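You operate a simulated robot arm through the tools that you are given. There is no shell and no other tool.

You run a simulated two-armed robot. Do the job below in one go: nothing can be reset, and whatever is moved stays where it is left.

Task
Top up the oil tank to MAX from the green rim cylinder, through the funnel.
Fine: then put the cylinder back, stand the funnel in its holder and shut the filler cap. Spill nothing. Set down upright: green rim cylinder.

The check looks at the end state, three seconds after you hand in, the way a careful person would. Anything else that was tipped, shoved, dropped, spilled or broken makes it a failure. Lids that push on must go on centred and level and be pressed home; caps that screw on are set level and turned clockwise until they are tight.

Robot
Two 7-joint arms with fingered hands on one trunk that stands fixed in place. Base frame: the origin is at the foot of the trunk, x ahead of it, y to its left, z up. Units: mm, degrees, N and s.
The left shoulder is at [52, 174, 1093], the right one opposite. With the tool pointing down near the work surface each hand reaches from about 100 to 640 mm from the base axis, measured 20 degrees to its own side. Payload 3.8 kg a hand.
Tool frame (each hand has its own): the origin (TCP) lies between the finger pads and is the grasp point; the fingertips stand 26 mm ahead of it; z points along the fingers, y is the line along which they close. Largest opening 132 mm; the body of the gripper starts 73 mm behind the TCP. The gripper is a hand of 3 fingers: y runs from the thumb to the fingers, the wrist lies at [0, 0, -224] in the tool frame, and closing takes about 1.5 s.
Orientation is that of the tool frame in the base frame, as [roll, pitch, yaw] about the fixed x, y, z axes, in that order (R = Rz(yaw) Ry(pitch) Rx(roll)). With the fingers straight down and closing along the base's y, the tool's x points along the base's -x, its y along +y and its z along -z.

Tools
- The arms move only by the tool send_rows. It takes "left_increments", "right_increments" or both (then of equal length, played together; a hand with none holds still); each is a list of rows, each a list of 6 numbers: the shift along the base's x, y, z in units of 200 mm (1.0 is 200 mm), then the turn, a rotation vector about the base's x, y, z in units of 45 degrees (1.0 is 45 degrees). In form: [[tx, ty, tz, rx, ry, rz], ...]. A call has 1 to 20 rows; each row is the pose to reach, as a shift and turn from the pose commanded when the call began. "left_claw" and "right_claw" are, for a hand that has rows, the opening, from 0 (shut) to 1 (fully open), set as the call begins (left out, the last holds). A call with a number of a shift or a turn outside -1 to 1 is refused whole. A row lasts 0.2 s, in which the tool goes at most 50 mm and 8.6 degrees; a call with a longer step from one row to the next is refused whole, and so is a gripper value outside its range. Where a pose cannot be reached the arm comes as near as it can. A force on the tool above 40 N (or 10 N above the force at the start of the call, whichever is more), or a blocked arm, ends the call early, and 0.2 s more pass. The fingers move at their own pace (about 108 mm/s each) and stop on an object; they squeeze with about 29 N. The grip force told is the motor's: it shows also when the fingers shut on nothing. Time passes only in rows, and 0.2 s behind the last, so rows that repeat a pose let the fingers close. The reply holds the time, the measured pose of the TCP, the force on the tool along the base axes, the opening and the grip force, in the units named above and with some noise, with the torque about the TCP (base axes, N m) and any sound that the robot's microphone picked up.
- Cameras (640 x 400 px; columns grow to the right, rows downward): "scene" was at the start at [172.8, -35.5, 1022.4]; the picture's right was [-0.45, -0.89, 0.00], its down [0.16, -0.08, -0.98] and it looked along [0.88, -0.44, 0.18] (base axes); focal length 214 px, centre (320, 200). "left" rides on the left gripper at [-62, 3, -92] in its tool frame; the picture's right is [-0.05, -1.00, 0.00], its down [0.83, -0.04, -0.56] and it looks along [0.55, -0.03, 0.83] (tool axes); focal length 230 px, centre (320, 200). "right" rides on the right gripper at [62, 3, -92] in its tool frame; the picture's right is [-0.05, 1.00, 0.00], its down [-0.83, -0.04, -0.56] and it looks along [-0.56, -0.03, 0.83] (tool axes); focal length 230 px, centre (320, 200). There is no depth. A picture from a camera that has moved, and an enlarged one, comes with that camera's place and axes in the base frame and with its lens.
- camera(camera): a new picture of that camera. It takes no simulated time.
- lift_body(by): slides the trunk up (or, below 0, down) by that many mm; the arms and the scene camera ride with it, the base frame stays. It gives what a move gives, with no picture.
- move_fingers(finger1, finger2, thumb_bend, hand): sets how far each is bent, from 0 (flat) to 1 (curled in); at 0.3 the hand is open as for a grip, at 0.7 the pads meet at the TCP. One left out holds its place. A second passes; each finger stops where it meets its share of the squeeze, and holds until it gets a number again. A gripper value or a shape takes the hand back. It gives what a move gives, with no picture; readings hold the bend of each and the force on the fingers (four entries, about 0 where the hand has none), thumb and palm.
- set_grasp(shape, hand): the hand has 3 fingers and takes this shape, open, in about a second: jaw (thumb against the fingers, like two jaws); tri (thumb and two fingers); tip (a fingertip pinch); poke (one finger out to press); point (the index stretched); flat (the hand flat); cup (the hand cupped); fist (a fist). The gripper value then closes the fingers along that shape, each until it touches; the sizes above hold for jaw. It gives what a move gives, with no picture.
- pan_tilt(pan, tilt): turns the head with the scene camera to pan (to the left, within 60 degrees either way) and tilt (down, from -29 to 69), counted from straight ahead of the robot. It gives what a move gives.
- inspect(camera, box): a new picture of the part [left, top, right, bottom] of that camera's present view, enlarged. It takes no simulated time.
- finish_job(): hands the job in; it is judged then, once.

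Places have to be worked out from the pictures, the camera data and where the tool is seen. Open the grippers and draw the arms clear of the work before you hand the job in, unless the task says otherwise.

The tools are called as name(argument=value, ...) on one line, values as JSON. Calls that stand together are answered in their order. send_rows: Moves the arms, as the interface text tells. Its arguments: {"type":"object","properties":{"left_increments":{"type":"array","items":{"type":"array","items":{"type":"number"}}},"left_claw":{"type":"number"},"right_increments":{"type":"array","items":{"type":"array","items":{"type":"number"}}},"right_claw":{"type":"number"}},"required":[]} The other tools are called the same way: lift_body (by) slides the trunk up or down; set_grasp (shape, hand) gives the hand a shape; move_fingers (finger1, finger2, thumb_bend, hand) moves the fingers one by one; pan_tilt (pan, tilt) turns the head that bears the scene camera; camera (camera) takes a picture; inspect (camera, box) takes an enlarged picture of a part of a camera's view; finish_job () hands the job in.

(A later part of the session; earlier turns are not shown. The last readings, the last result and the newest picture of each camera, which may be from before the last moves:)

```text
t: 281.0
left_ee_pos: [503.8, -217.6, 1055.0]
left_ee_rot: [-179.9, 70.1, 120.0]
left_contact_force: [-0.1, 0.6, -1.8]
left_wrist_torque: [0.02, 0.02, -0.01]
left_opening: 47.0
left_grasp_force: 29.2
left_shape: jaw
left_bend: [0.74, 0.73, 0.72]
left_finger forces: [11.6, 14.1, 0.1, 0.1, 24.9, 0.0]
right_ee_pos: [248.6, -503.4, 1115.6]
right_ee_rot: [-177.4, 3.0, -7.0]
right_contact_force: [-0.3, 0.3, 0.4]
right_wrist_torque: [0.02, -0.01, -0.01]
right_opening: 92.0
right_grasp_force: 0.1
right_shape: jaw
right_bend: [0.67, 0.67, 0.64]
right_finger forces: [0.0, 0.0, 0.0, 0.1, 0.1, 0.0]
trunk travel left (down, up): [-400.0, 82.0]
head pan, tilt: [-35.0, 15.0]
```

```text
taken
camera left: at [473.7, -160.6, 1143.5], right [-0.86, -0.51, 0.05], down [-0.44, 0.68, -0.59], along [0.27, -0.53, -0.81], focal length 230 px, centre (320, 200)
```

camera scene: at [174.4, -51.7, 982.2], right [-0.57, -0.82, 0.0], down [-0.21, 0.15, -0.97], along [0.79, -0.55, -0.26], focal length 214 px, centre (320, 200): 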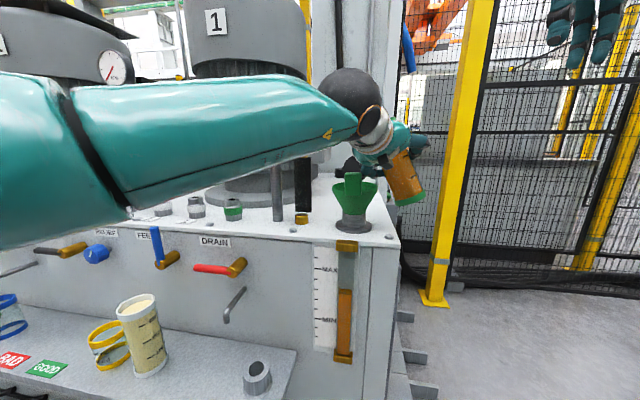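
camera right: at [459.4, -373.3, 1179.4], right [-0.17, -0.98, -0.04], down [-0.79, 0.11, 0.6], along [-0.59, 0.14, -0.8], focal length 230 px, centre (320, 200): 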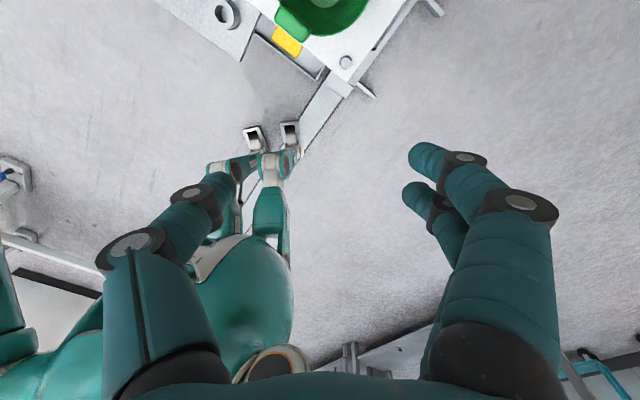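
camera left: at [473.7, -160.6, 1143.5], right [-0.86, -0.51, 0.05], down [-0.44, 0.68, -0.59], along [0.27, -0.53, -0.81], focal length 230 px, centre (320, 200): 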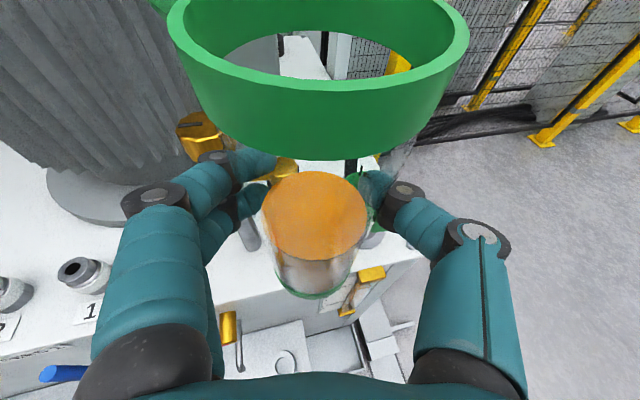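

Upright, about 100 ml left in the cylinder. I shift it further left, clear of the tank, lower the trunk 195 mm and read the gauge nearly level.

send_rows(left_increments=[[0, 0.03, 0, 0, 0, 0], [0, 0.1, 0, 0, 0, 0], [0, 0.2, 0, 0, 0, 0], [0, 0.32, 0, 0, 0, 0], [0, 0.44, 0, 0, 0, 0], [0, 0.54, 0, 0, 0, 0.1], [0, 0.6, 0, 0, 0, 0.2], [0, 0.62, 0, 0, 0, 0.3], [0, 0.62, 0, 0, 0, 0.35]])

lift_body(by=-195)

pan_tilt(pan=-40, tilt=5)

camera(camera="scene")

```text
t: 283.0
left_ee_pos: [504.6, -93.7, 1053.2]
left_ee_rot: [-179.8, 69.9, 135.9]
left_contact_force: [-0.3, 0.7, -2.2]
left_wrist_torque: [0.03, -0.02, 0.0]
left_opening: 47.1
left_grasp_force: 28.7
left_shape: jaw
left_bend: [0.74, 0.73, 0.72]
left_finger forces: [11.6, 13.9, 0.0, 0.1, 24.8, 0.1]
right_ee_pos: [249.9, -502.9, 1113.8]
right_ee_rot: [-177.4, 3.2, -7.0]
right_contact_force: [-0.2, -0.7, 0.1]
right_wrist_torque: [-0.03, 0.0, -0.01]
right_opening: 92.3
right_grasp_force: 0.1
right_shape: jaw
right_bend: [0.67, 0.67, 0.64]
right_finger forces: [0.0, 0.0, 0.1, 0.0, 0.0, 0.1]
trunk travel left (down, up): [-400.0, 82.0]
head pan, tilt: [-35.0, 15.0]
```

```text
t: 285.1
left_ee_pos: [502.8, -94.9, 858.6]
left_ee_rot: [-180.0, 69.9, 135.8]
left_contact_force: [-0.4, 0.2, -2.0]
left_wrist_torque: [-0.01, -0.02, 0.01]
left_opening: 46.8
left_grasp_force: 28.9
left_shape: jaw
left_bend: [0.74, 0.73, 0.72]
left_finger forces: [11.7, 14.0, 0.0, 0.0, 24.7, 0.0]
right_ee_pos: [249.7, -503.3, 917.8]
right_ee_rot: [-177.5, 3.2, -6.9]
right_contact_force: [-1.1, -0.2, -0.9]
right_wrist_torque: [-0.01, -0.01, -0.04]
right_opening: 92.8
right_grasp_force: 0.1
right_shape: jaw
right_bend: [0.67, 0.67, 0.64]
right_finger forces: [0.1, 0.1, 0.0, 0.0, 0.0, 0.1]
trunk travel left (down, up): [-205.0, 277.0]
head pan, tilt: [-35.0, 15.0]
```

```text
t: 285.8
left_ee_pos: [503.7, -94.4, 858.7]
left_ee_rot: [-179.9, 69.9, 135.8]
left_contact_force: [-0.6, 0.1, -1.6]
left_wrist_torque: [0.0, -0.02, 0.0]
left_opening: 47.1
left_grasp_force: 29.1
left_shape: jaw
left_bend: [0.74, 0.73, 0.72]
left_finger forces: [11.5, 14.0, 0.0, 0.0, 24.8, 0.0]
right_ee_pos: [248.8, -502.5, 917.3]
right_ee_rot: [-177.4, 3.3, -7.1]
right_contact_force: [0.0, -0.1, 0.4]
right_wrist_torque: [0.03, -0.01, 0.02]
right_opening: 92.5
right_grasp_force: 0.1
right_shape: jaw
right_bend: [0.67, 0.67, 0.64]
right_finger forces: [0.0, 0.0, 0.0, 0.0, 0.0, 0.1]
trunk travel left (down, up): [-205.0, 277.0]
head pan, tilt: [-40.0, 5.0]
```

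```text
taken
camera scene: at [152.9, -57.0, 800.1], right [-0.64, -0.77, 0.0], down [-0.07, 0.06, -1.0], along [0.76, -0.64, -0.09], focal length 214 px, centre (320, 200)
```

scene: 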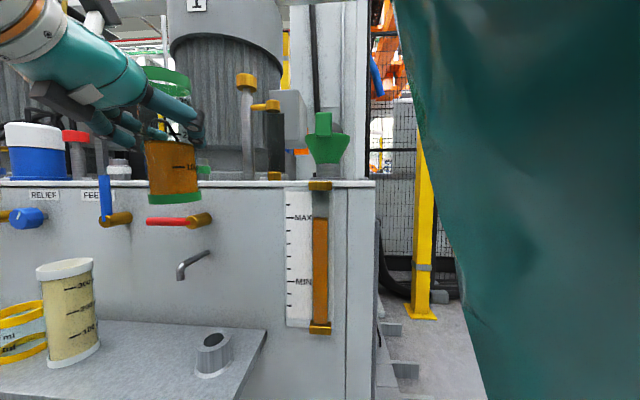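

inspect(camera="scene", box=[270, 180, 350, 240])

inspect(camera="scene", box=[260, 170, 370, 340])

```text
6.67 times, centred on (310, 210) of scene
camera zoom: at [152.9, -57.0, 800.1], right [-0.64, -0.77, 0.0], down [-0.07, 0.06, -1.0], along [0.76, -0.64, -0.09], focal length 1430 px, centre (387, 133)
```

zoom: 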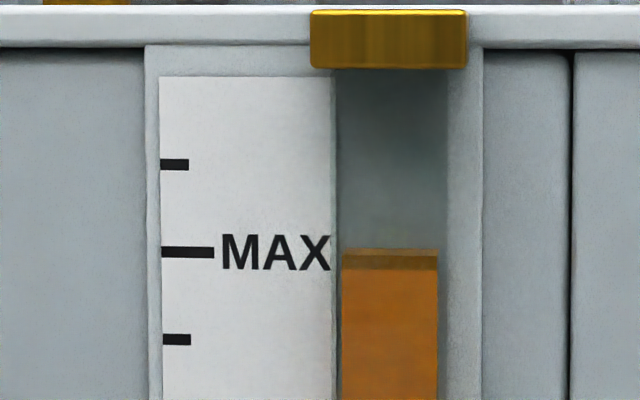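

```text
2.35 times, centred on (315, 255) of scene
camera zoom: at [152.9, -57.0, 800.1], right [-0.64, -0.77, 0.0], down [-0.07, 0.06, -1.0], along [0.76, -0.64, -0.09], focal length 505 px, centre (332, 71)
```

zoom: 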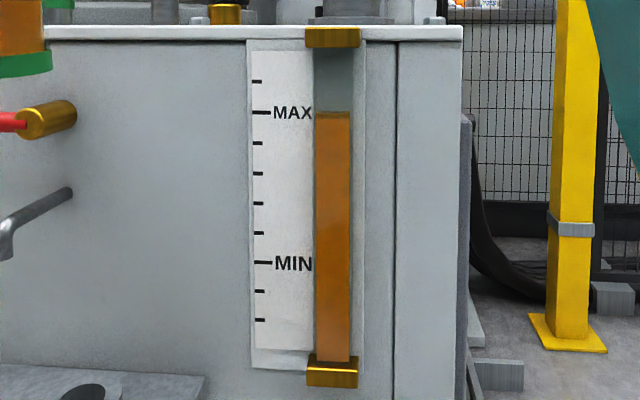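

Read nearly level, the oil stands right at the MAX mark (within the tick's thickness). Pouring is done. Now I carry the cylinder back to the waypoint in front of its place.

send_rows(left_increments=[[0.01, 0.02, 0, 0, 0, 0.01], [0.03, 0.06, -0.01, 0, 0, 0.02], [0.06, 0.12, -0.03, 0, 0, 0.03], [0.1, 0.19, -0.07, 0, 0, 0.045], [0.14, 0.26, -0.12, 0, 0, 0.06], [0.18, 0.33, -0.18, 0, 0, 0.075], [0.22, 0.39, -0.25, 0, 0, 0.09], [0.25, 0.44, -0.33, 0, 0, 0.095], [0.275, 0.47, -0.41, 0, 0, 0.095], [0.28, 0.478, -0.5, 0, 0, 0.095], [0.28, 0.478, -0.58, 0, 0, 0.095], [0.28, 0.478, -0.65, 0, 0, 0.095], [0.28, 0.478, -0.7, 0, 0, 0.095], [0.28, 0.478, -0.73, 0, 0, 0.095], [0.28, 0.478, -0.735, 0, 0, 0.095]])

send_rows(left_increments=[[0, 0, -0.02, 0, 0, 0], [0, 0, -0.06, 0, 0, 0], [0, 0, -0.12, 0, 0, 0], [0, 0, -0.19, 0, 0, 0], [0, 0, -0.26, 0, 0, 0], [0, 0, -0.33, 0, 0, 0], [0, 0, -0.39, 0, 0, 0], [0, 0, -0.44, 0, 0, 0], [0, 0, -0.47, 0, 0, 0], [0, 0, -0.48, 0, 0, 0], [0, 0, -0.48, 0, 0, 0]])

pan_tilt(pan=-15, tilt=20)

camera(camera="left")

camera(camera="scene")

```text
t: 289.0
left_ee_pos: [560.7, 0.9, 710.6]
left_ee_rot: [180.0, 70.0, 140.0]
left_contact_force: [0.4, -0.3, -2.3]
left_wrist_torque: [0.0, 0.01, 0.04]
left_opening: 47.1
left_grasp_force: 29.4
left_shape: jaw
left_bend: [0.74, 0.73, 0.72]
left_finger forces: [11.5, 13.7, 0.1, 0.0, 24.5, 0.0]
right_ee_pos: [249.3, -503.3, 918.2]
right_ee_rot: [-177.5, 3.3, -6.9]
right_contact_force: [0.1, -0.6, 0.5]
right_wrist_torque: [-0.01, 0.03, -0.01]
right_opening: 92.3
right_grasp_force: 0.0
right_shape: jaw
right_bend: [0.67, 0.67, 0.64]
right_finger forces: [0.1, 0.1, 0.0, 0.0, 0.0, 0.0]
trunk travel left (down, up): [-205.0, 277.0]
head pan, tilt: [-40.0, 5.0]
```

```text
t: 291.4
left_ee_pos: [559.9, 0.5, 616.3]
left_ee_rot: [-179.9, 70.0, 140.1]
left_contact_force: [0.4, 0.2, -2.3]
left_wrist_torque: [0.0, -0.01, 0.0]
left_opening: 47.2
left_grasp_force: 28.7
left_shape: jaw
left_bend: [0.74, 0.73, 0.72]
left_finger forces: [11.5, 13.8, 0.0, 0.0, 24.4, 0.1]
right_ee_pos: [248.9, -503.8, 917.9]
right_ee_rot: [-177.6, 3.2, -7.0]
right_contact_force: [0.1, 0.4, 0.4]
right_wrist_torque: [0.01, 0.03, -0.02]
right_opening: 92.5
right_grasp_force: 0.0
right_shape: jaw
right_bend: [0.67, 0.67, 0.64]
right_finger forces: [0.0, 0.1, 0.0, 0.0, 0.0, 0.1]
trunk travel left (down, up): [-205.0, 277.0]
head pan, tilt: [-40.0, 5.0]
```

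```text
t: 292.3
left_ee_pos: [560.7, 1.6, 615.3]
left_ee_rot: [-180.0, 70.0, 140.0]
left_contact_force: [-0.5, -0.6, -1.7]
left_wrist_torque: [0.01, 0.0, -0.01]
left_opening: 46.7
left_grasp_force: 28.9
left_shape: jaw
left_bend: [0.74, 0.73, 0.72]
left_finger forces: [11.5, 13.7, 0.1, 0.0, 24.4, 0.1]
right_ee_pos: [249.5, -502.7, 917.9]
right_ee_rot: [-177.6, 3.3, -7.0]
right_contact_force: [0.2, 0.0, -0.2]
right_wrist_torque: [0.03, 0.0, 0.01]
right_opening: 92.4
right_grasp_force: 0.2
right_shape: jaw
right_bend: [0.67, 0.67, 0.64]
right_finger forces: [0.0, 0.1, 0.1, 0.0, 0.1, 0.1]
trunk travel left (down, up): [-205.0, 277.0]
head pan, tilt: [-15.0, 20.0]
```

```text
taken
camera left: at [511.7, 45.2, 704.7], right [-0.63, -0.78, 0.05], down [-0.65, 0.48, -0.59], along [0.43, -0.4, -0.81], focal length 230 px, centre (320, 200)
```

left: 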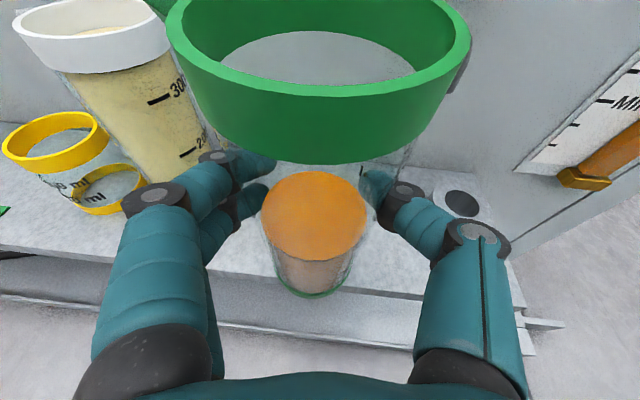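

```text
taken
camera scene: at [172.4, -22.1, 775.9], right [-0.26, -0.97, 0.0], down [-0.33, 0.09, -0.94], along [0.91, -0.24, -0.34], focal length 214 px, centre (320, 200)
```

scene: 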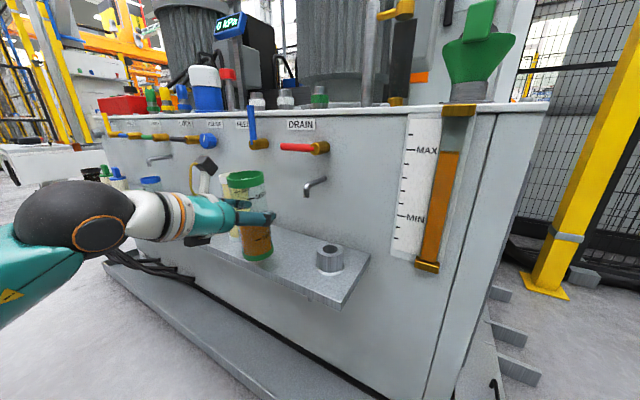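

Now forward to its place at 30 mm height, and then gently down to the noted height.

send_rows(left_increments=[[0.01, -0.01, 0, 0, 0, 0], [0.04, -0.035, 0, 0, 0, 0], [0.08, -0.07, 0, 0, 0, 0], [0.12, -0.105, 0, 0, 0, 0], [0.16, -0.14, 0, 0, 0, 0], [0.195, -0.17, 0, 0, 0, 0], [0.217, -0.188, 0, 0, 0, 0], [0.2245, -0.1945, 0, 0, 0, 0], [0.2245, -0.1945, 0, 0, 0, 0]])

send_rows(left_increments=[[0, 0, -0.02, 0, 0, 0], [0, 0, -0.05, 0, 0, 0], [0, 0, -0.08, 0, 0, 0], [0, 0, -0.105, 0, 0, 0], [0, 0, -0.125, 0, 0, 0], [0, 0, -0.137, 0, 0, 0], [0, 0, -0.145, 0, 0, 0], [0, 0, -0.148, 0, 0, 0], [0, 0, -0.148, 0, 0, 0]])

camera(camera="left")

inspect(camera="scene", box=[160, 140, 380, 300])

```text
t: 294.3
left_ee_pos: [604.5, -37.8, 615.3]
left_ee_rot: [-179.9, 70.0, 140.2]
left_contact_force: [0.6, 0.6, -2.4]
left_wrist_torque: [-0.02, 0.0, 0.0]
left_opening: 47.0
left_grasp_force: 28.8
left_shape: jaw
left_bend: [0.74, 0.73, 0.72]
left_finger forces: [11.5, 13.7, 0.0, 0.1, 24.4, 0.1]
right_ee_pos: [248.7, -503.6, 918.3]
right_ee_rot: [-177.5, 3.3, -6.9]
right_contact_force: [-0.3, 0.5, 0.3]
right_wrist_torque: [0.01, -0.03, -0.01]
right_opening: 92.0
right_grasp_force: 0.1
right_shape: jaw
right_bend: [0.67, 0.67, 0.64]
right_finger forces: [0.1, 0.0, 0.1, 0.0, 0.0, 0.0]
trunk travel left (down, up): [-205.0, 277.0]
head pan, tilt: [-15.0, 20.0]
```

```text
t: 296.3
left_ee_pos: [605.4, -39.0, 587.5]
left_ee_rot: [-179.9, 70.1, 140.1]
left_contact_force: [1.1, -0.5, 3.0]
left_wrist_torque: [0.0, 0.0, -0.01]
left_opening: 46.9
left_grasp_force: 29.3
left_shape: jaw
left_bend: [0.74, 0.73, 0.72]
left_finger forces: [12.7, 13.4, 0.0, 0.0, 24.7, 0.0]
right_ee_pos: [250.3, -501.9, 918.5]
right_ee_rot: [-177.5, 3.3, -6.9]
right_contact_force: [-0.1, -0.6, 0.7]
right_wrist_torque: [-0.01, 0.02, 0.02]
right_opening: 92.3
right_grasp_force: 0.0
right_shape: jaw
right_bend: [0.67, 0.67, 0.64]
right_finger forces: [0.0, 0.0, 0.0, 0.0, 0.0, 0.0]
trunk travel left (down, up): [-205.0, 277.0]
head pan, tilt: [-15.0, 20.0]
```

```text
taken
camera left: at [556.2, 6.1, 676.4], right [-0.63, -0.78, 0.05], down [-0.64, 0.48, -0.59], along [0.44, -0.4, -0.8], focal length 230 px, centre (320, 200)
```

left: 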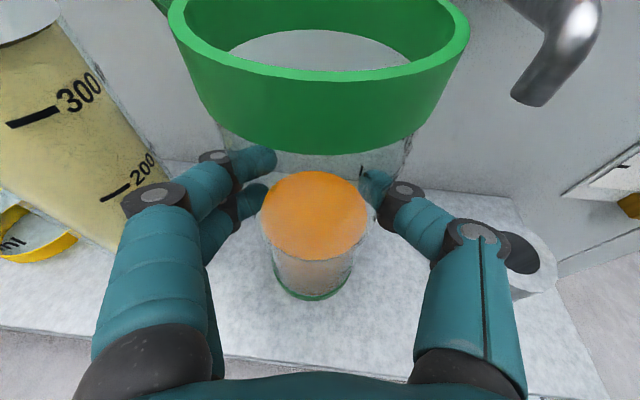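

```text
2.50 times, centred on (270, 220) of scene
camera zoom: at [172.2, -22.1, 775.9], right [-0.26, -0.97, 0.0], down [-0.33, 0.09, -0.94], along [0.91, -0.24, -0.34], focal length 536 px, centre (445, 150)
```

zoom: 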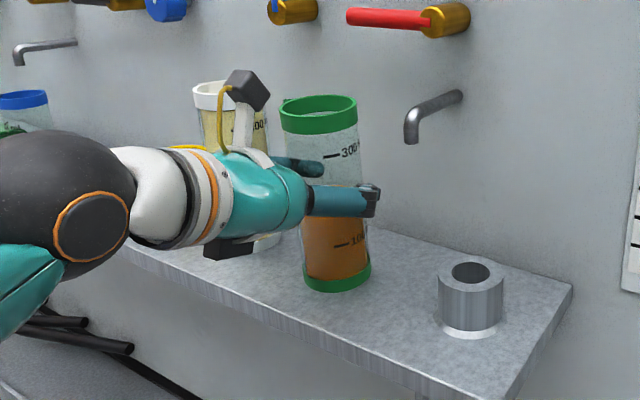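

It stands on the tray (force reversed to +3 N). I open the fingers to 92 mm and check before withdrawing.

send_rows(left_increments=[[0, 0, 0.003, 0, 0, 0], [0, 0, 0.003, 0, 0, 0], [0, 0, 0.003, 0, 0, 0], [0, 0, 0.003, 0, 0, 0], [0, 0, 0.003, 0, 0, 0], [0, 0, 0.003, 0, 0, 0], [0, 0, 0.003, 0, 0, 0]], left_claw=0.7)

camera(camera="left")

inspect(camera="scene", box=[160, 140, 380, 300])

```text
t: 297.9
left_ee_pos: [604.8, -37.6, 585.7]
left_ee_rot: [-179.9, 70.1, 140.1]
left_contact_force: [-1.0, 0.0, -0.5]
left_wrist_torque: [-0.01, 0.0, 0.0]
left_opening: 91.9
left_grasp_force: 0.1
left_shape: jaw
left_bend: [0.68, 0.68, 0.64]
left_finger forces: [0.1, 0.0, 0.0, 0.0, 0.1, 0.0]
right_ee_pos: [249.8, -502.1, 918.5]
right_ee_rot: [-177.4, 3.3, -7.0]
right_contact_force: [-0.7, 0.0, -0.4]
right_wrist_torque: [-0.01, -0.02, 0.01]
right_opening: 92.3
right_grasp_force: 0.0
right_shape: jaw
right_bend: [0.67, 0.67, 0.64]
right_finger forces: [0.0, 0.0, 0.0, 0.0, 0.1, 0.1]
trunk travel left (down, up): [-205.0, 277.0]
head pan, tilt: [-15.0, 20.0]
```

```text
taken
camera left: at [556.3, 6.2, 676.2], right [-0.63, -0.78, 0.05], down [-0.65, 0.48, -0.59], along [0.43, -0.4, -0.81], focal length 230 px, centre (320, 200)
```

left: 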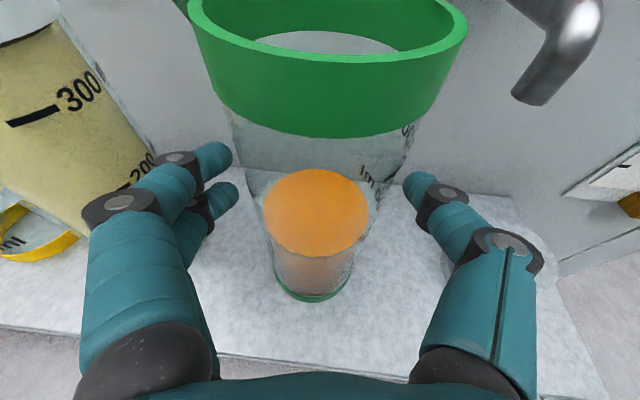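

```text
2.50 times, centred on (270, 220) of scene
camera zoom: at [172.3, -22.0, 775.8], right [-0.26, -0.97, 0.0], down [-0.33, 0.09, -0.94], along [0.91, -0.24, -0.34], focal length 536 px, centre (445, 150)
```

zoom: 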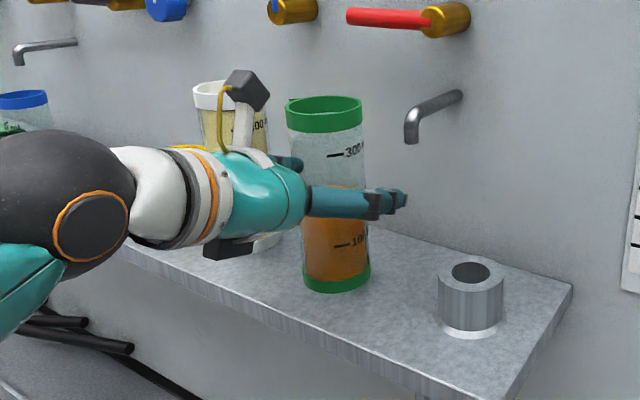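

It stands upright and free. I withdraw straight back along the hand's axis.

send_rows(left_increments=[[-0.02, 0.017, 0, 0, 0, 0], [-0.06, 0.05, 0, 0, 0, 0], [-0.11, 0.092, 0, 0, 0, 0], [-0.17, 0.143, 0, 0, 0, 0], [-0.24, 0.2, 0, 0, 0, 0], [-0.31, 0.26, 0.0, 0, 0, 0], [-0.38, 0.32, 0.0, 0, 0, 0], [-0.45, 0.378, 0.0, 0, 0, 0], [-0.5, 0.42, 0.05, 0, 0, 0], [-0.5, 0.42, 0.15, 0, 0, 0], [-0.5, 0.42, 0.25, 0, 0, 0], [-0.5, 0.42, 0.4, 0, 0, 0], [-0.5, 0.42, 0.55, 0, 0, 0], [-0.5, 0.42, 0.7, 0, 0, 0], [-0.5, 0.42, 0.7, 0, 0, 0]])

camera(camera="left")

camera(camera="scene")

```text
t: 301.1
left_ee_pos: [504.0, 46.6, 727.8]
left_ee_rot: [-179.8, 70.0, 140.2]
left_contact_force: [-0.3, -0.2, 0.3]
left_wrist_torque: [0.01, -0.06, -0.02]
left_opening: 92.0
left_grasp_force: 0.0
left_shape: jaw
left_bend: [0.68, 0.68, 0.64]
left_finger forces: [0.1, 0.1, 0.0, 0.1, 0.0, 0.0]
right_ee_pos: [248.8, -503.3, 918.5]
right_ee_rot: [-177.5, 3.3, -7.0]
right_contact_force: [0.9, 0.4, -1.0]
right_wrist_torque: [0.02, -0.01, -0.01]
right_opening: 92.3
right_grasp_force: 0.0
right_shape: jaw
right_bend: [0.67, 0.67, 0.64]
right_finger forces: [0.1, 0.0, 0.0, 0.1, 0.0, 0.0]
trunk travel left (down, up): [-205.0, 277.0]
head pan, tilt: [-15.0, 20.0]
```

```text
taken
camera left: at [456.2, 90.6, 816.9], right [-0.63, -0.78, 0.05], down [-0.65, 0.48, -0.59], along [0.43, -0.4, -0.81], focal length 230 px, centre (320, 200)
```

left: 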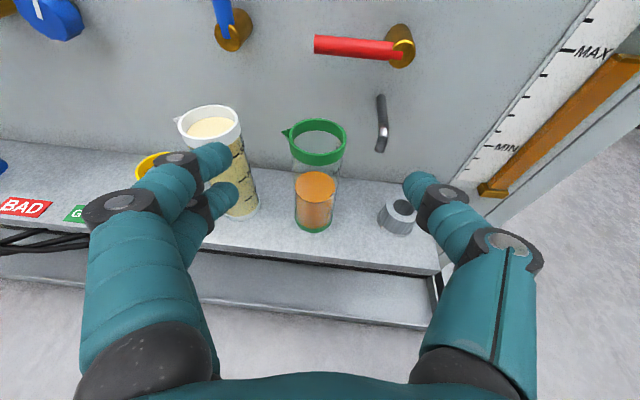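

```text
taken
camera scene: at [172.4, -22.0, 775.8], right [-0.26, -0.97, 0.0], down [-0.33, 0.09, -0.94], along [0.91, -0.24, -0.34], focal length 214 px, centre (320, 200)
```

scene: 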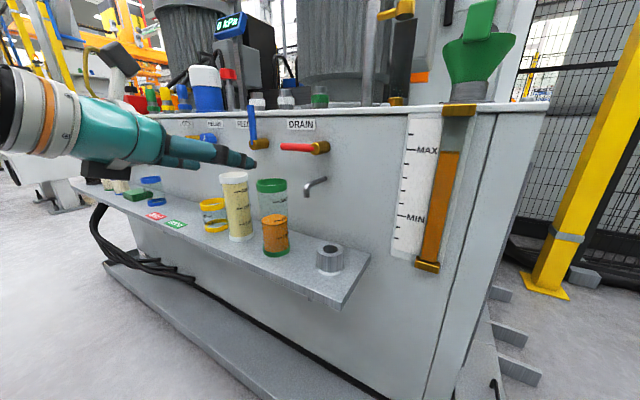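

The cylinder is back in place, upright, with the gauge at MAX. Next the funnel: I raise the trunk and bring the left hand's camera near it for a closer look.

lift_body(by=195)

send_rows(left_increments=[[0, -0.1, 0.1, 0, 0, 0], [0, -0.2, 0.2, 0, 0, 0], [0, -0.32, 0.3, 0, 0, 0], [-0.02, -0.46, 0.4, 0, 0, -0.05], [-0.04, -0.6, 0.5, 0, 0, -0.1], [-0.06, -0.75, 0.6, 0, 0, -0.15], [-0.08, -0.9, 0.6, 0, 0, -0.2], [-0.1, -1.0, 0.6, 0, 0, -0.25], [-0.1, -1.0, 0.6, 0, 0, -0.3]])

camera(camera="left")

```text
t: 303.2
left_ee_pos: [504.1, 46.4, 921.0]
left_ee_rot: [-179.6, 69.9, 140.3]
left_contact_force: [0.3, -0.8, 0.2]
left_wrist_torque: [0.0, -0.01, 0.02]
left_opening: 92.0
left_grasp_force: 0.1
left_shape: jaw
left_bend: [0.68, 0.68, 0.64]
left_finger forces: [0.0, 0.0, 0.1, 0.0, 0.1, 0.0]
right_ee_pos: [248.5, -503.2, 1112.3]
right_ee_rot: [-177.4, 3.3, -7.0]
right_contact_force: [0.6, 0.1, -0.5]
right_wrist_torque: [0.03, 0.01, -0.03]
right_opening: 92.2
right_grasp_force: 0.2
right_shape: jaw
right_bend: [0.67, 0.67, 0.64]
right_finger forces: [0.0, 0.0, 0.0, 0.0, 0.0, 0.0]
trunk travel left (down, up): [-400.0, 82.0]
head pan, tilt: [-15.0, 20.0]
```

```text
t: 305.2
left_ee_pos: [484.3, -153.8, 1043.2]
left_ee_rot: [-179.8, 70.0, 126.5]
left_contact_force: [-0.1, 0.4, 0.3]
left_wrist_torque: [0.01, 0.01, -0.01]
left_opening: 92.0
left_grasp_force: 0.0
left_shape: jaw
left_bend: [0.68, 0.68, 0.64]
left_finger forces: [0.1, 0.0, 0.1, 0.1, 0.0, 0.0]
right_ee_pos: [248.8, -502.5, 1113.2]
right_ee_rot: [-177.6, 3.3, -6.9]
right_contact_force: [-0.6, -0.6, -1.1]
right_wrist_torque: [-0.01, -0.01, -0.01]
right_opening: 92.1
right_grasp_force: 0.1
right_shape: jaw
right_bend: [0.67, 0.67, 0.64]
right_finger forces: [0.1, 0.0, 0.1, 0.0, 0.0, 0.0]
trunk travel left (down, up): [-400.0, 82.0]
head pan, tilt: [-15.0, 20.0]
```

```text
taken
camera left: at [447.9, -100.0, 1131.4], right [-0.79, -0.61, 0.05], down [-0.51, 0.62, -0.59], along [0.33, -0.49, -0.81], focal length 230 px, centre (320, 200)
```

left: 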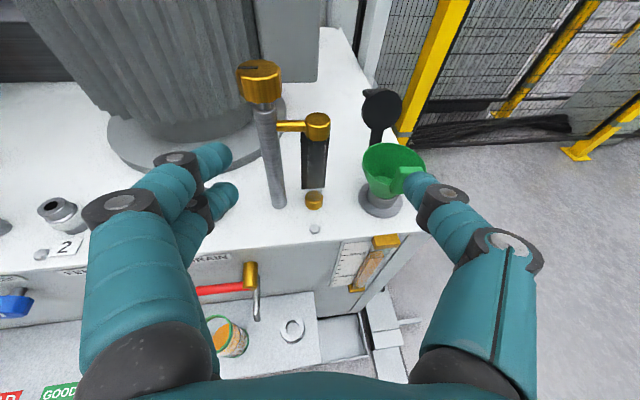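

I move so that the hand's axis lines up radially with the funnel's handle, about 110 mm before it and a little high, and look.

send_rows(left_increments=[[-0.06, -0.07, -0.03, 0, 0, -0.005], [-0.13, -0.15, -0.08, 0, 0, -0.01], [-0.2, -0.23, -0.14, 0, 0, -0.015], [-0.27, -0.31, -0.2, 0, 0, -0.02], [-0.34, -0.39, -0.27, 0, 0, -0.025], [-0.395, -0.46, -0.34, 0, 0, -0.033], [-0.395, -0.46, -0.36, 0, 0, -0.033]])

camera(camera="left")

pan_tilt(pan=-40, tilt=10)

camera(camera="scene")

inspect(camera="left", box=[220, 100, 420, 260])

```text
t: 306.9
left_ee_pos: [421.3, -226.6, 993.0]
left_ee_rot: [-179.9, 69.9, 125.5]
left_contact_force: [0.4, 0.1, 0.3]
left_wrist_torque: [-0.02, -0.04, -0.03]
left_opening: 92.3
left_grasp_force: 0.2
left_shape: jaw
left_bend: [0.68, 0.68, 0.64]
left_finger forces: [0.0, 0.0, 0.1, 0.0, 0.1, 0.1]
left hand out of reach, approached as far as the arm can: row 5, 6, 7
right_ee_pos: [249.7, -503.4, 1113.5]
right_ee_rot: [-177.5, 3.2, -6.8]
right_contact_force: [-0.6, 0.2, 1.4]
right_wrist_torque: [-0.01, -0.01, 0.0]
right_opening: 92.5
right_grasp_force: 0.1
right_shape: jaw
right_bend: [0.67, 0.67, 0.64]
right_finger forces: [0.0, 0.0, 0.0, 0.0, 0.0, 0.1]
trunk travel left (down, up): [-400.0, 82.0]
head pan, tilt: [-15.0, 20.0]
```

```text
taken
camera left: at [386.2, -172.6, 1082.6], right [-0.8, -0.59, 0.05], down [-0.5, 0.63, -0.59], along [0.32, -0.5, -0.81], focal length 230 px, centre (320, 200)
```

left: 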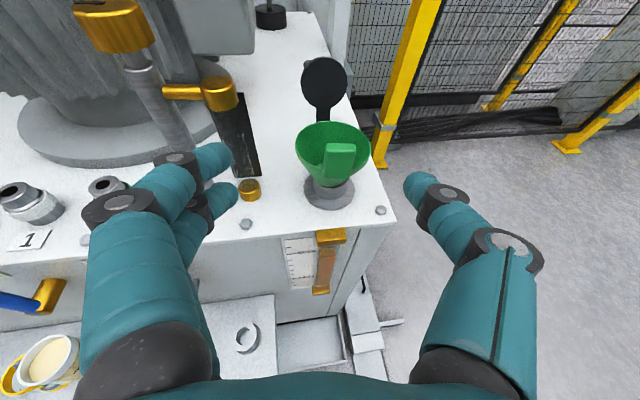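

```text
t: 307.7
left_ee_pos: [421.3, -227.3, 994.1]
left_ee_rot: [-179.8, 69.9, 125.6]
left_contact_force: [0.1, 0.2, -0.7]
left_wrist_torque: [0.01, -0.02, -0.01]
left_opening: 92.2
left_grasp_force: 0.1
left_shape: jaw
left_bend: [0.68, 0.68, 0.64]
left_finger forces: [0.0, 0.1, 0.0, 0.0, 0.1, 0.0]
right_ee_pos: [249.5, -502.6, 1113.3]
right_ee_rot: [-177.5, 3.3, -6.9]
right_contact_force: [0.5, 0.7, 0.1]
right_wrist_torque: [-0.01, -0.01, -0.01]
right_opening: 92.4
right_grasp_force: 0.0
right_shape: jaw
right_bend: [0.67, 0.67, 0.64]
right_finger forces: [0.0, 0.0, 0.0, 0.0, 0.1, 0.0]
trunk travel left (down, up): [-400.0, 82.0]
head pan, tilt: [-40.0, 10.0]
```

```text
taken
camera scene: at [169.0, -57.6, 990.4], right [-0.64, -0.77, 0.0], down [-0.13, 0.11, -0.98], along [0.76, -0.63, -0.17], focal length 214 px, centre (320, 200)
```

scene: 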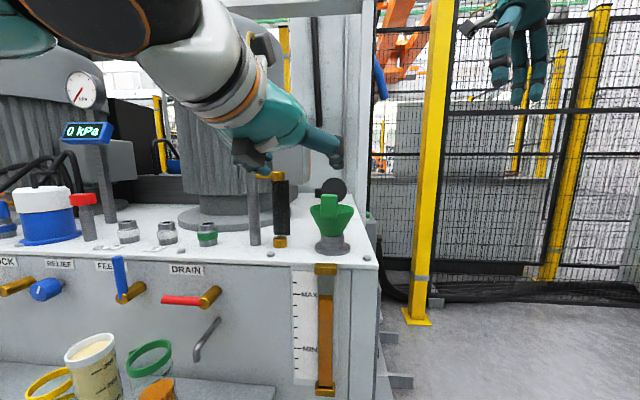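

```text
2.50 times, centred on (320, 180) of left
camera zoom: at [386.1, -172.5, 1082.6], right [-0.8, -0.59, 0.05], down [-0.5, 0.63, -0.59], along [0.32, -0.5, -0.81], focal length 575 px, centre (320, 250)
```

zoom: 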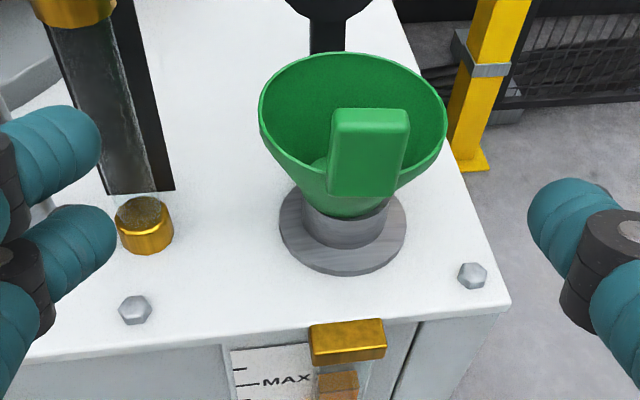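

The handle is a tab about 30 mm wide, 9 mm thick, top at z≈930, near (470, -332). I'll grip its two edges with the level hand pointing radially inward, just above the rim. I move to 65 mm before it.

send_rows(left_increments=[[0.01, -0.06, -0.05, 0, 0, 0], [0.02, -0.12, -0.1, 0, 0, 0], [0.03, -0.18, -0.16, 0, 0, 0], [0.04, -0.22, -0.22, 0, 0, 0], [0.053, -0.26, -0.27, 0, 0, 0], [0.053, -0.26, -0.27, 0, 0, 0]], left_claw=0.6)

camera(camera="left")

inspect(camera="scene", box=[220, 120, 400, 280])

```text
t: 309.1
left_ee_pos: [457.4, -235.9, 977.1]
left_ee_rot: [180.0, 70.0, 125.1]
left_contact_force: [0.1, -0.5, -0.1]
left_wrist_torque: [0.01, -0.02, 0.01]
left_opening: 79.6
left_grasp_force: 0.1
left_shape: jaw
left_bend: [0.71, 0.71, 0.71]
left_finger forces: [0.0, 0.0, 0.1, 0.0, 0.1, 0.0]
left hand out of reach, approached as far as the arm can: row 1, 2, 3, 4, 5, 6
right_ee_pos: [249.5, -502.9, 1112.6]
right_ee_rot: [-177.5, 3.3, -6.9]
right_contact_force: [0.1, 0.0, -0.2]
right_wrist_torque: [0.01, -0.02, 0.03]
right_opening: 92.3
right_grasp_force: 0.0
right_shape: jaw
right_bend: [0.67, 0.67, 0.64]
right_finger forces: [0.1, 0.1, 0.0, 0.0, 0.1, 0.1]
trunk travel left (down, up): [-400.0, 82.0]
head pan, tilt: [-40.0, 10.0]
```

```text
taken
camera left: at [422.8, -182.0, 1066.9], right [-0.81, -0.59, 0.05], down [-0.5, 0.64, -0.59], along [0.32, -0.5, -0.81], focal length 230 px, centre (320, 200)
```

left: 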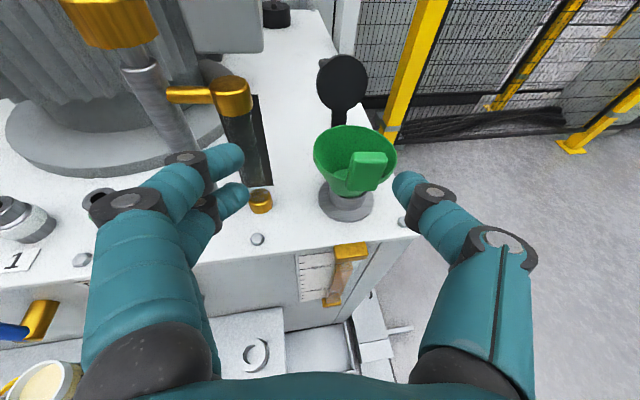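

```text
2.50 times, centred on (310, 200) of scene
camera zoom: at [168.8, -57.7, 990.4], right [-0.64, -0.77, 0.0], down [-0.13, 0.11, -0.98], along [0.75, -0.63, -0.17], focal length 536 px, centre (345, 200)
```

zoom: 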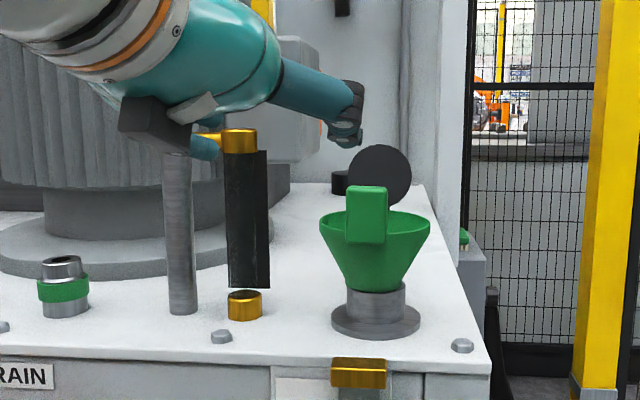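

That spot is out of the arm's reach, although places just beyond were fine. I try from a bit higher and further out, at heading about -60°.

send_rows(left_increments=[[0, -0.05, 0.04, 0, 0, -0.02], [0, -0.1, 0.08, 0, 0, -0.04], [0, -0.16, 0.1, 0, 0, -0.06], [0, -0.22, 0.1, 0, 0, -0.08], [0, -0.28, 0.1, 0, 0, -0.1], [0, -0.32, 0.1, 0, 0, -0.11], [0, -0.32, 0.1, 0, 0, -0.11]])

send_rows(left_increments=[[0, 0, -0.06, 0, 0, 0], [0, 0, -0.12, 0, 0, 0], [0, 0, -0.18, 0, 0, 0], [0, 0, -0.24, 0, 0, 0], [0, 0, -0.24, 0, 0, 0]])

camera(camera="left")

```text
t: 310.7
left_ee_pos: [458.1, -298.5, 996.5]
left_ee_rot: [-180.0, 69.9, 120.2]
left_contact_force: [0.5, 0.2, -1.1]
left_wrist_torque: [0.01, 0.0, 0.0]
left_opening: 79.7
left_grasp_force: 0.2
left_shape: jaw
left_bend: [0.71, 0.71, 0.71]
left_finger forces: [0.1, 0.1, 0.1, 0.0, 0.1, 0.1]
right_ee_pos: [248.6, -503.5, 1112.6]
right_ee_rot: [-177.4, 3.3, -7.0]
right_contact_force: [0.4, 0.7, 0.6]
right_wrist_torque: [0.01, 0.02, 0.0]
right_opening: 92.3
right_grasp_force: 0.2
right_shape: jaw
right_bend: [0.67, 0.67, 0.64]
right_finger forces: [0.0, 0.0, 0.0, 0.0, 0.0, 0.0]
trunk travel left (down, up): [-400.0, 82.0]
head pan, tilt: [-40.0, 10.0]
```

```text
t: 311.9
left_ee_pos: [458.1, -299.2, 948.5]
left_ee_rot: [-179.8, 69.9, 120.1]
left_contact_force: [0.3, 0.3, 0.0]
left_wrist_torque: [0.01, 0.0, -0.01]
left_opening: 79.5
left_grasp_force: 0.0
left_shape: jaw
left_bend: [0.71, 0.71, 0.71]
left_finger forces: [0.0, 0.0, 0.0, 0.0, 0.0, 0.0]
right_ee_pos: [249.3, -503.1, 1114.0]
right_ee_rot: [-177.6, 3.3, -6.9]
right_contact_force: [0.5, -0.6, 0.5]
right_wrist_torque: [0.03, 0.03, 0.0]
right_opening: 92.4
right_grasp_force: 0.1
right_shape: jaw
right_bend: [0.67, 0.67, 0.64]
right_finger forces: [0.0, 0.1, 0.0, 0.1, 0.0, 0.0]
trunk travel left (down, up): [-400.0, 82.0]
head pan, tilt: [-40.0, 10.0]
```

```text
taken
camera left: at [428.2, -241.8, 1038.2], right [-0.86, -0.52, 0.05], down [-0.44, 0.68, -0.59], along [0.27, -0.53, -0.81], focal length 230 px, centre (320, 200)
```

left: 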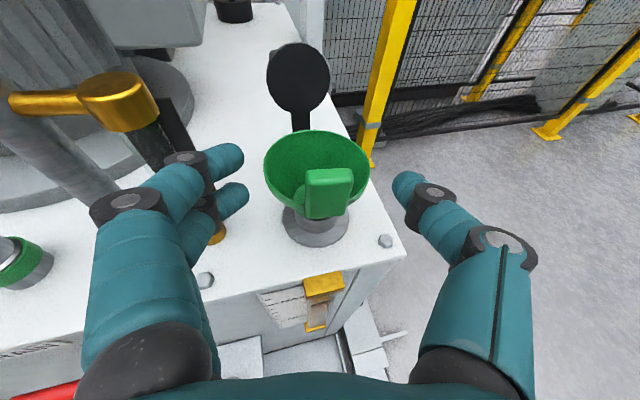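

Reached. The tab again computes to (470, -332). I correct heading to -56°, flatten the pitch to 12°, shift right 8 mm and lower to z≈918, still short of the rim.

send_rows(left_increments=[[-0.01, -0.008, -0.03, -0.037, -0.025, 0.022], [-0.02, -0.015, -0.07, -0.075, -0.05, 0.045], [-0.03, -0.02, -0.11, -0.11, -0.075, 0.067], [-0.035, -0.024, -0.15, -0.147, -0.099, 0.089], [-0.035, -0.024, -0.15, -0.147, -0.099, 0.089]])

camera(camera="left")

inspect(camera="scene", box=[220, 120, 400, 280])

```text
t: 313.1
left_ee_pos: [457.8, -297.4, 944.3]
left_ee_rot: [-179.7, 71.1, 119.1]
left_contact_force: [-0.6, 0.0, 0.0]
left_wrist_torque: [-0.01, 0.0, -0.02]
left_opening: 79.6
left_grasp_force: 0.0
left_shape: jaw
left_bend: [0.71, 0.71, 0.71]
left_finger forces: [0.1, 0.1, 0.0, 0.0, 0.0, 0.0]
left hand out of reach, approached as far as the arm can: row 1, 2, 3, 4, 5
right_ee_pos: [248.7, -503.6, 1113.1]
right_ee_rot: [-177.5, 3.3, -7.0]
right_contact_force: [0.9, 0.4, -0.4]
right_wrist_torque: [0.02, 0.0, 0.03]
right_opening: 92.5
right_grasp_force: 0.1
right_shape: jaw
right_bend: [0.67, 0.67, 0.64]
right_finger forces: [0.1, 0.0, 0.0, 0.2, 0.0, 0.0]
trunk travel left (down, up): [-400.0, 82.0]
head pan, tilt: [-40.0, 10.0]
```

```text
taken
camera left: at [428.4, -237.9, 1032.9], right [-0.87, -0.5, 0.05], down [-0.42, 0.67, -0.61], along [0.27, -0.55, -0.79], focal length 230 px, centre (320, 200)
```

left: 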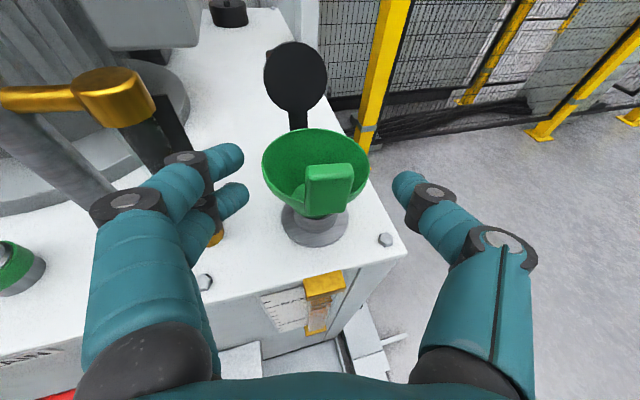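

```text
2.50 times, centred on (310, 200) of scene
camera zoom: at [168.9, -57.7, 990.4], right [-0.64, -0.77, 0.0], down [-0.13, 0.11, -0.98], along [0.75, -0.63, -0.17], focal length 536 px, centre (345, 200)
```

zoom: 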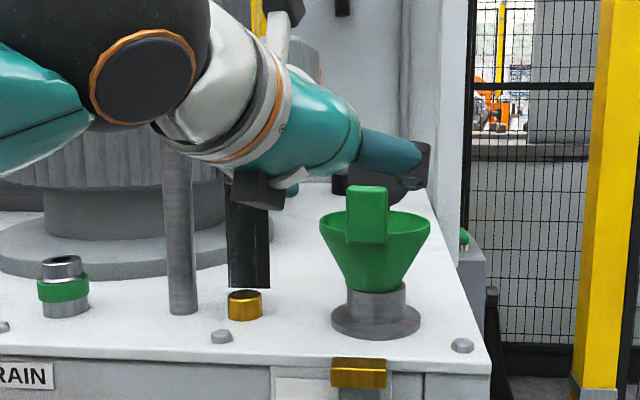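

The arm is at its lower edge here; lowering the trunk will help. I raise the hand 100 mm, lower the trunk 100 mm, then redo the alignment.

send_rows(left_increments=[[0, 0, 0.1, 0, 0, 0], [0, 0, 0.22, 0, 0, 0], [0, 0, 0.35, 0, 0, 0], [0, 0, 0.48, 0, 0, 0], [0, 0, 0.55, 0, 0, 0], [0, 0, 0.55, 0, 0, 0]])

lift_body(by=-100)

send_rows(left_increments=[[-0.01, -0.01, -0.03, -0.03, -0.02, 0.03], [-0.02, -0.02, -0.06, -0.06, -0.04, 0.06], [-0.03, -0.025, -0.1, -0.1, -0.068, 0.09], [-0.033, -0.033, -0.15, -0.13, -0.088, 0.11], [-0.033, -0.033, -0.18, -0.13, -0.088, 0.11]])

camera(camera="left")

```text
t: 314.5
left_ee_pos: [458.1, -297.4, 1056.0]
left_ee_rot: [-179.8, 71.1, 119.2]
left_contact_force: [0.2, 0.6, 0.6]
left_wrist_torque: [0.01, 0.01, 0.01]
left_opening: 79.6
left_grasp_force: 0.1
left_shape: jaw
left_bend: [0.71, 0.71, 0.71]
left_finger forces: [0.0, 0.1, 0.0, 0.0, 0.1, 0.0]
right_ee_pos: [247.7, -502.8, 1113.8]
right_ee_rot: [-177.5, 3.1, -7.0]
right_contact_force: [0.1, 0.4, -0.7]
right_wrist_torque: [0.0, 0.0, -0.01]
right_opening: 92.2
right_grasp_force: 0.0
right_shape: jaw
right_bend: [0.67, 0.67, 0.64]
right_finger forces: [0.0, 0.0, 0.0, 0.0, 0.1, 0.1]
trunk travel left (down, up): [-400.0, 82.0]
head pan, tilt: [-40.0, 10.0]
```

```text
t: 315.9
left_ee_pos: [458.4, -297.3, 955.6]
left_ee_rot: [-179.7, 71.1, 119.0]
left_contact_force: [0.2, 0.0, 0.1]
left_wrist_torque: [-0.01, -0.01, -0.01]
left_opening: 79.7
left_grasp_force: 0.1
left_shape: jaw
left_bend: [0.71, 0.71, 0.71]
left_finger forces: [0.1, 0.0, 0.1, 0.1, 0.1, 0.0]
right_ee_pos: [247.8, -502.9, 1012.8]
right_ee_rot: [-177.5, 3.2, -6.9]
right_contact_force: [0.7, -0.1, 0.1]
right_wrist_torque: [0.03, 0.0, 0.03]
right_opening: 92.3
right_grasp_force: 0.0
right_shape: jaw
right_bend: [0.67, 0.67, 0.64]
right_finger forces: [0.0, 0.0, 0.0, 0.0, 0.1, 0.1]
trunk travel left (down, up): [-300.0, 182.0]
head pan, tilt: [-40.0, 10.0]
```

```text
t: 317.1
left_ee_pos: [469.7, -288.3, 945.2]
left_ee_rot: [178.9, 76.3, 121.6]
left_contact_force: [-0.3, 1.1, 0.6]
left_wrist_torque: [0.0, -0.04, 0.0]
left_opening: 79.5
left_grasp_force: 0.1
left_shape: jaw
left_bend: [0.71, 0.71, 0.71]
left_finger forces: [0.0, 0.0, 0.0, 0.0, 0.1, 0.0]
left hand out of reach, approached as far as the arm can: row 3, 4, 5
right_ee_pos: [248.3, -502.6, 1013.0]
right_ee_rot: [-177.5, 3.3, -7.0]
right_contact_force: [-0.7, -0.1, 0.9]
right_wrist_torque: [0.0, 0.02, 0.03]
right_opening: 92.4
right_grasp_force: 0.0
right_shape: jaw
right_bend: [0.67, 0.67, 0.64]
right_finger forces: [0.1, 0.0, 0.0, 0.0, 0.0, 0.0]
trunk travel left (down, up): [-300.0, 182.0]
head pan, tilt: [-40.0, 10.0]
```

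```text
taken
camera left: at [431.9, -223.6, 1026.8], right [-0.83, -0.55, 0.05], down [-0.43, 0.6, -0.68], along [0.34, -0.58, -0.74], focal length 230 px, centre (320, 200)
```

left: 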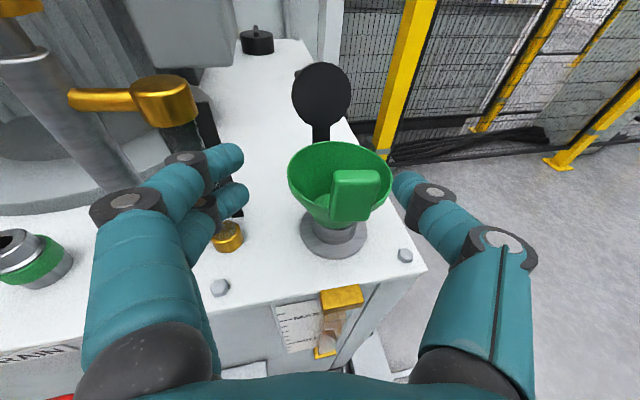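

Flattening pushes it the wrong way; a steeper hand (about 38° down) should suit this place and still grip the tab from above the rim. I pitch it down at a safe height.

send_rows(left_increments=[[-0.02, 0.0, 0.04, 0.07, 0.05, 0.01], [-0.04, -0.01, 0.08, 0.15, 0.1, 0.02], [-0.06, -0.015, 0.12, 0.22, 0.15, 0.03], [-0.08, -0.02, 0.15, 0.3, 0.2, 0.04], [-0.1, -0.03, 0.15, 0.37, 0.25, 0.05], [-0.125, -0.035, 0.15, 0.442, 0.298, 0.053], [-0.125, -0.035, 0.15, 0.442, 0.298, 0.053]], left_claw=0.42)

camera(camera="left")

```text
t: 318.7
left_ee_pos: [444.8, -293.0, 975.3]
left_ee_rot: [178.9, 54.2, 125.2]
left_contact_force: [-0.2, -1.2, -0.3]
left_wrist_torque: [0.02, 0.01, -0.01]
left_opening: 55.9
left_grasp_force: 0.1
left_shape: jaw
left_bend: [0.73, 0.73, 0.7]
left_finger forces: [0.0, 0.1, 0.0, 0.0, 0.0, 0.1]
right_ee_pos: [249.2, -504.0, 1013.2]
right_ee_rot: [-177.4, 3.3, -6.9]
right_contact_force: [0.2, 1.0, -0.2]
right_wrist_torque: [-0.02, 0.0, 0.02]
right_opening: 92.5
right_grasp_force: 0.1
right_shape: jaw
right_bend: [0.67, 0.67, 0.64]
right_finger forces: [0.1, 0.0, 0.0, 0.0, 0.0, 0.1]
trunk travel left (down, up): [-300.0, 182.0]
head pan, tilt: [-40.0, 10.0]
```

```text
taken
camera left: at [423.6, -262.6, 1078.8], right [-0.79, -0.61, 0.03], down [-0.58, 0.73, -0.35], along [0.19, -0.29, -0.94], focal length 230 px, centre (320, 200)
```

left: 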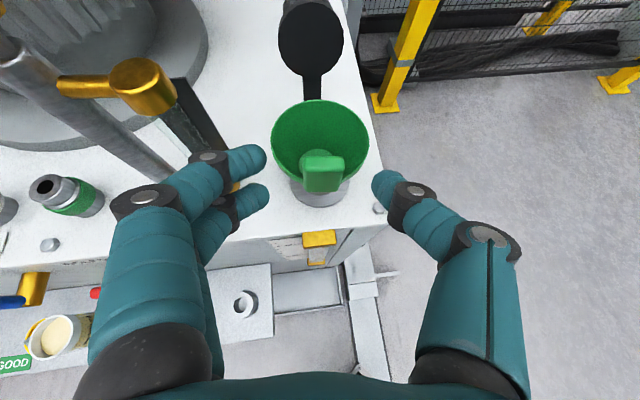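

Reached, with the tab centred. I approach in two steps: first to just before the tab at z≈940, and look.

send_rows(left_increments=[[0.012, -0.022, -0.04, 0, 0, 0], [0.025, -0.044, -0.09, 0, 0, 0], [0.037, -0.066, -0.135, 0, 0, 0], [0.049, -0.088, -0.175, 0, 0, 0], [0.049, -0.088, -0.175, 0, 0, 0]])

camera(camera="left")

inspect(camera="scene", box=[220, 80, 400, 240])

```text
t: 319.9
left_ee_pos: [455.7, -311.8, 940.1]
left_ee_rot: [178.9, 54.3, 125.2]
left_contact_force: [-0.2, -0.6, -0.2]
left_wrist_torque: [-0.02, -0.05, 0.01]
left_opening: 56.1
left_grasp_force: 0.1
left_shape: jaw
left_bend: [0.73, 0.73, 0.7]
left_finger forces: [0.0, 0.0, 0.0, 0.0, 0.0, 0.0]
right_ee_pos: [248.8, -503.8, 1012.9]
right_ee_rot: [-177.5, 3.3, -6.8]
right_contact_force: [-0.2, -0.1, 0.4]
right_wrist_torque: [-0.01, -0.01, 0.0]
right_opening: 92.4
right_grasp_force: 0.1
right_shape: jaw
right_bend: [0.67, 0.67, 0.64]
right_finger forces: [0.0, 0.1, 0.1, 0.1, 0.0, 0.0]
trunk travel left (down, up): [-300.0, 182.0]
head pan, tilt: [-40.0, 10.0]
```

```text
taken
camera left: at [433.6, -280.0, 1043.5], right [-0.79, -0.61, 0.03], down [-0.58, 0.73, -0.35], along [0.19, -0.29, -0.94], focal length 230 px, centre (320, 200)
```

left: 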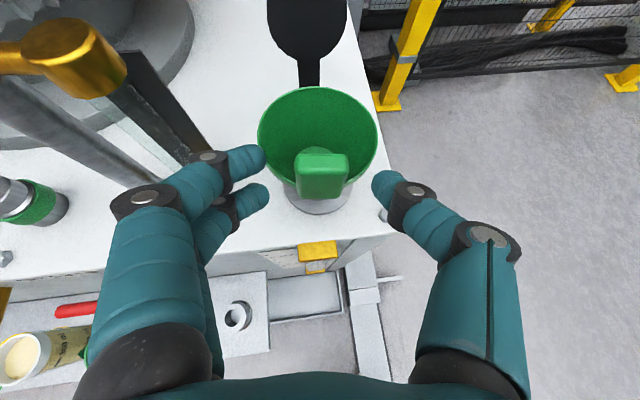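

```text
2.50 times, centred on (310, 160) of scene
camera zoom: at [156.4, -57.7, 884.1], right [-0.64, -0.77, 0.0], down [-0.13, 0.11, -0.98], along [0.75, -0.63, -0.17], focal length 536 px, centre (345, 300)
```

zoom: 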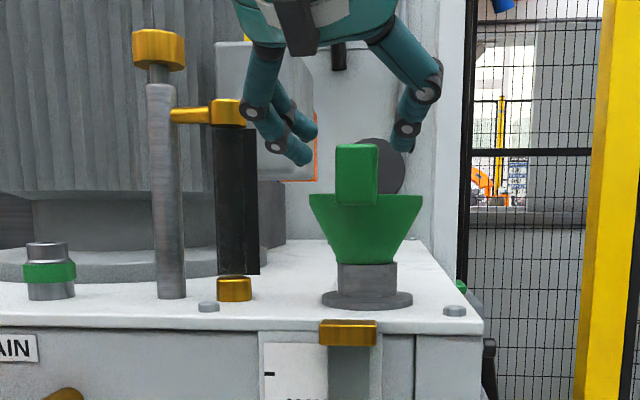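

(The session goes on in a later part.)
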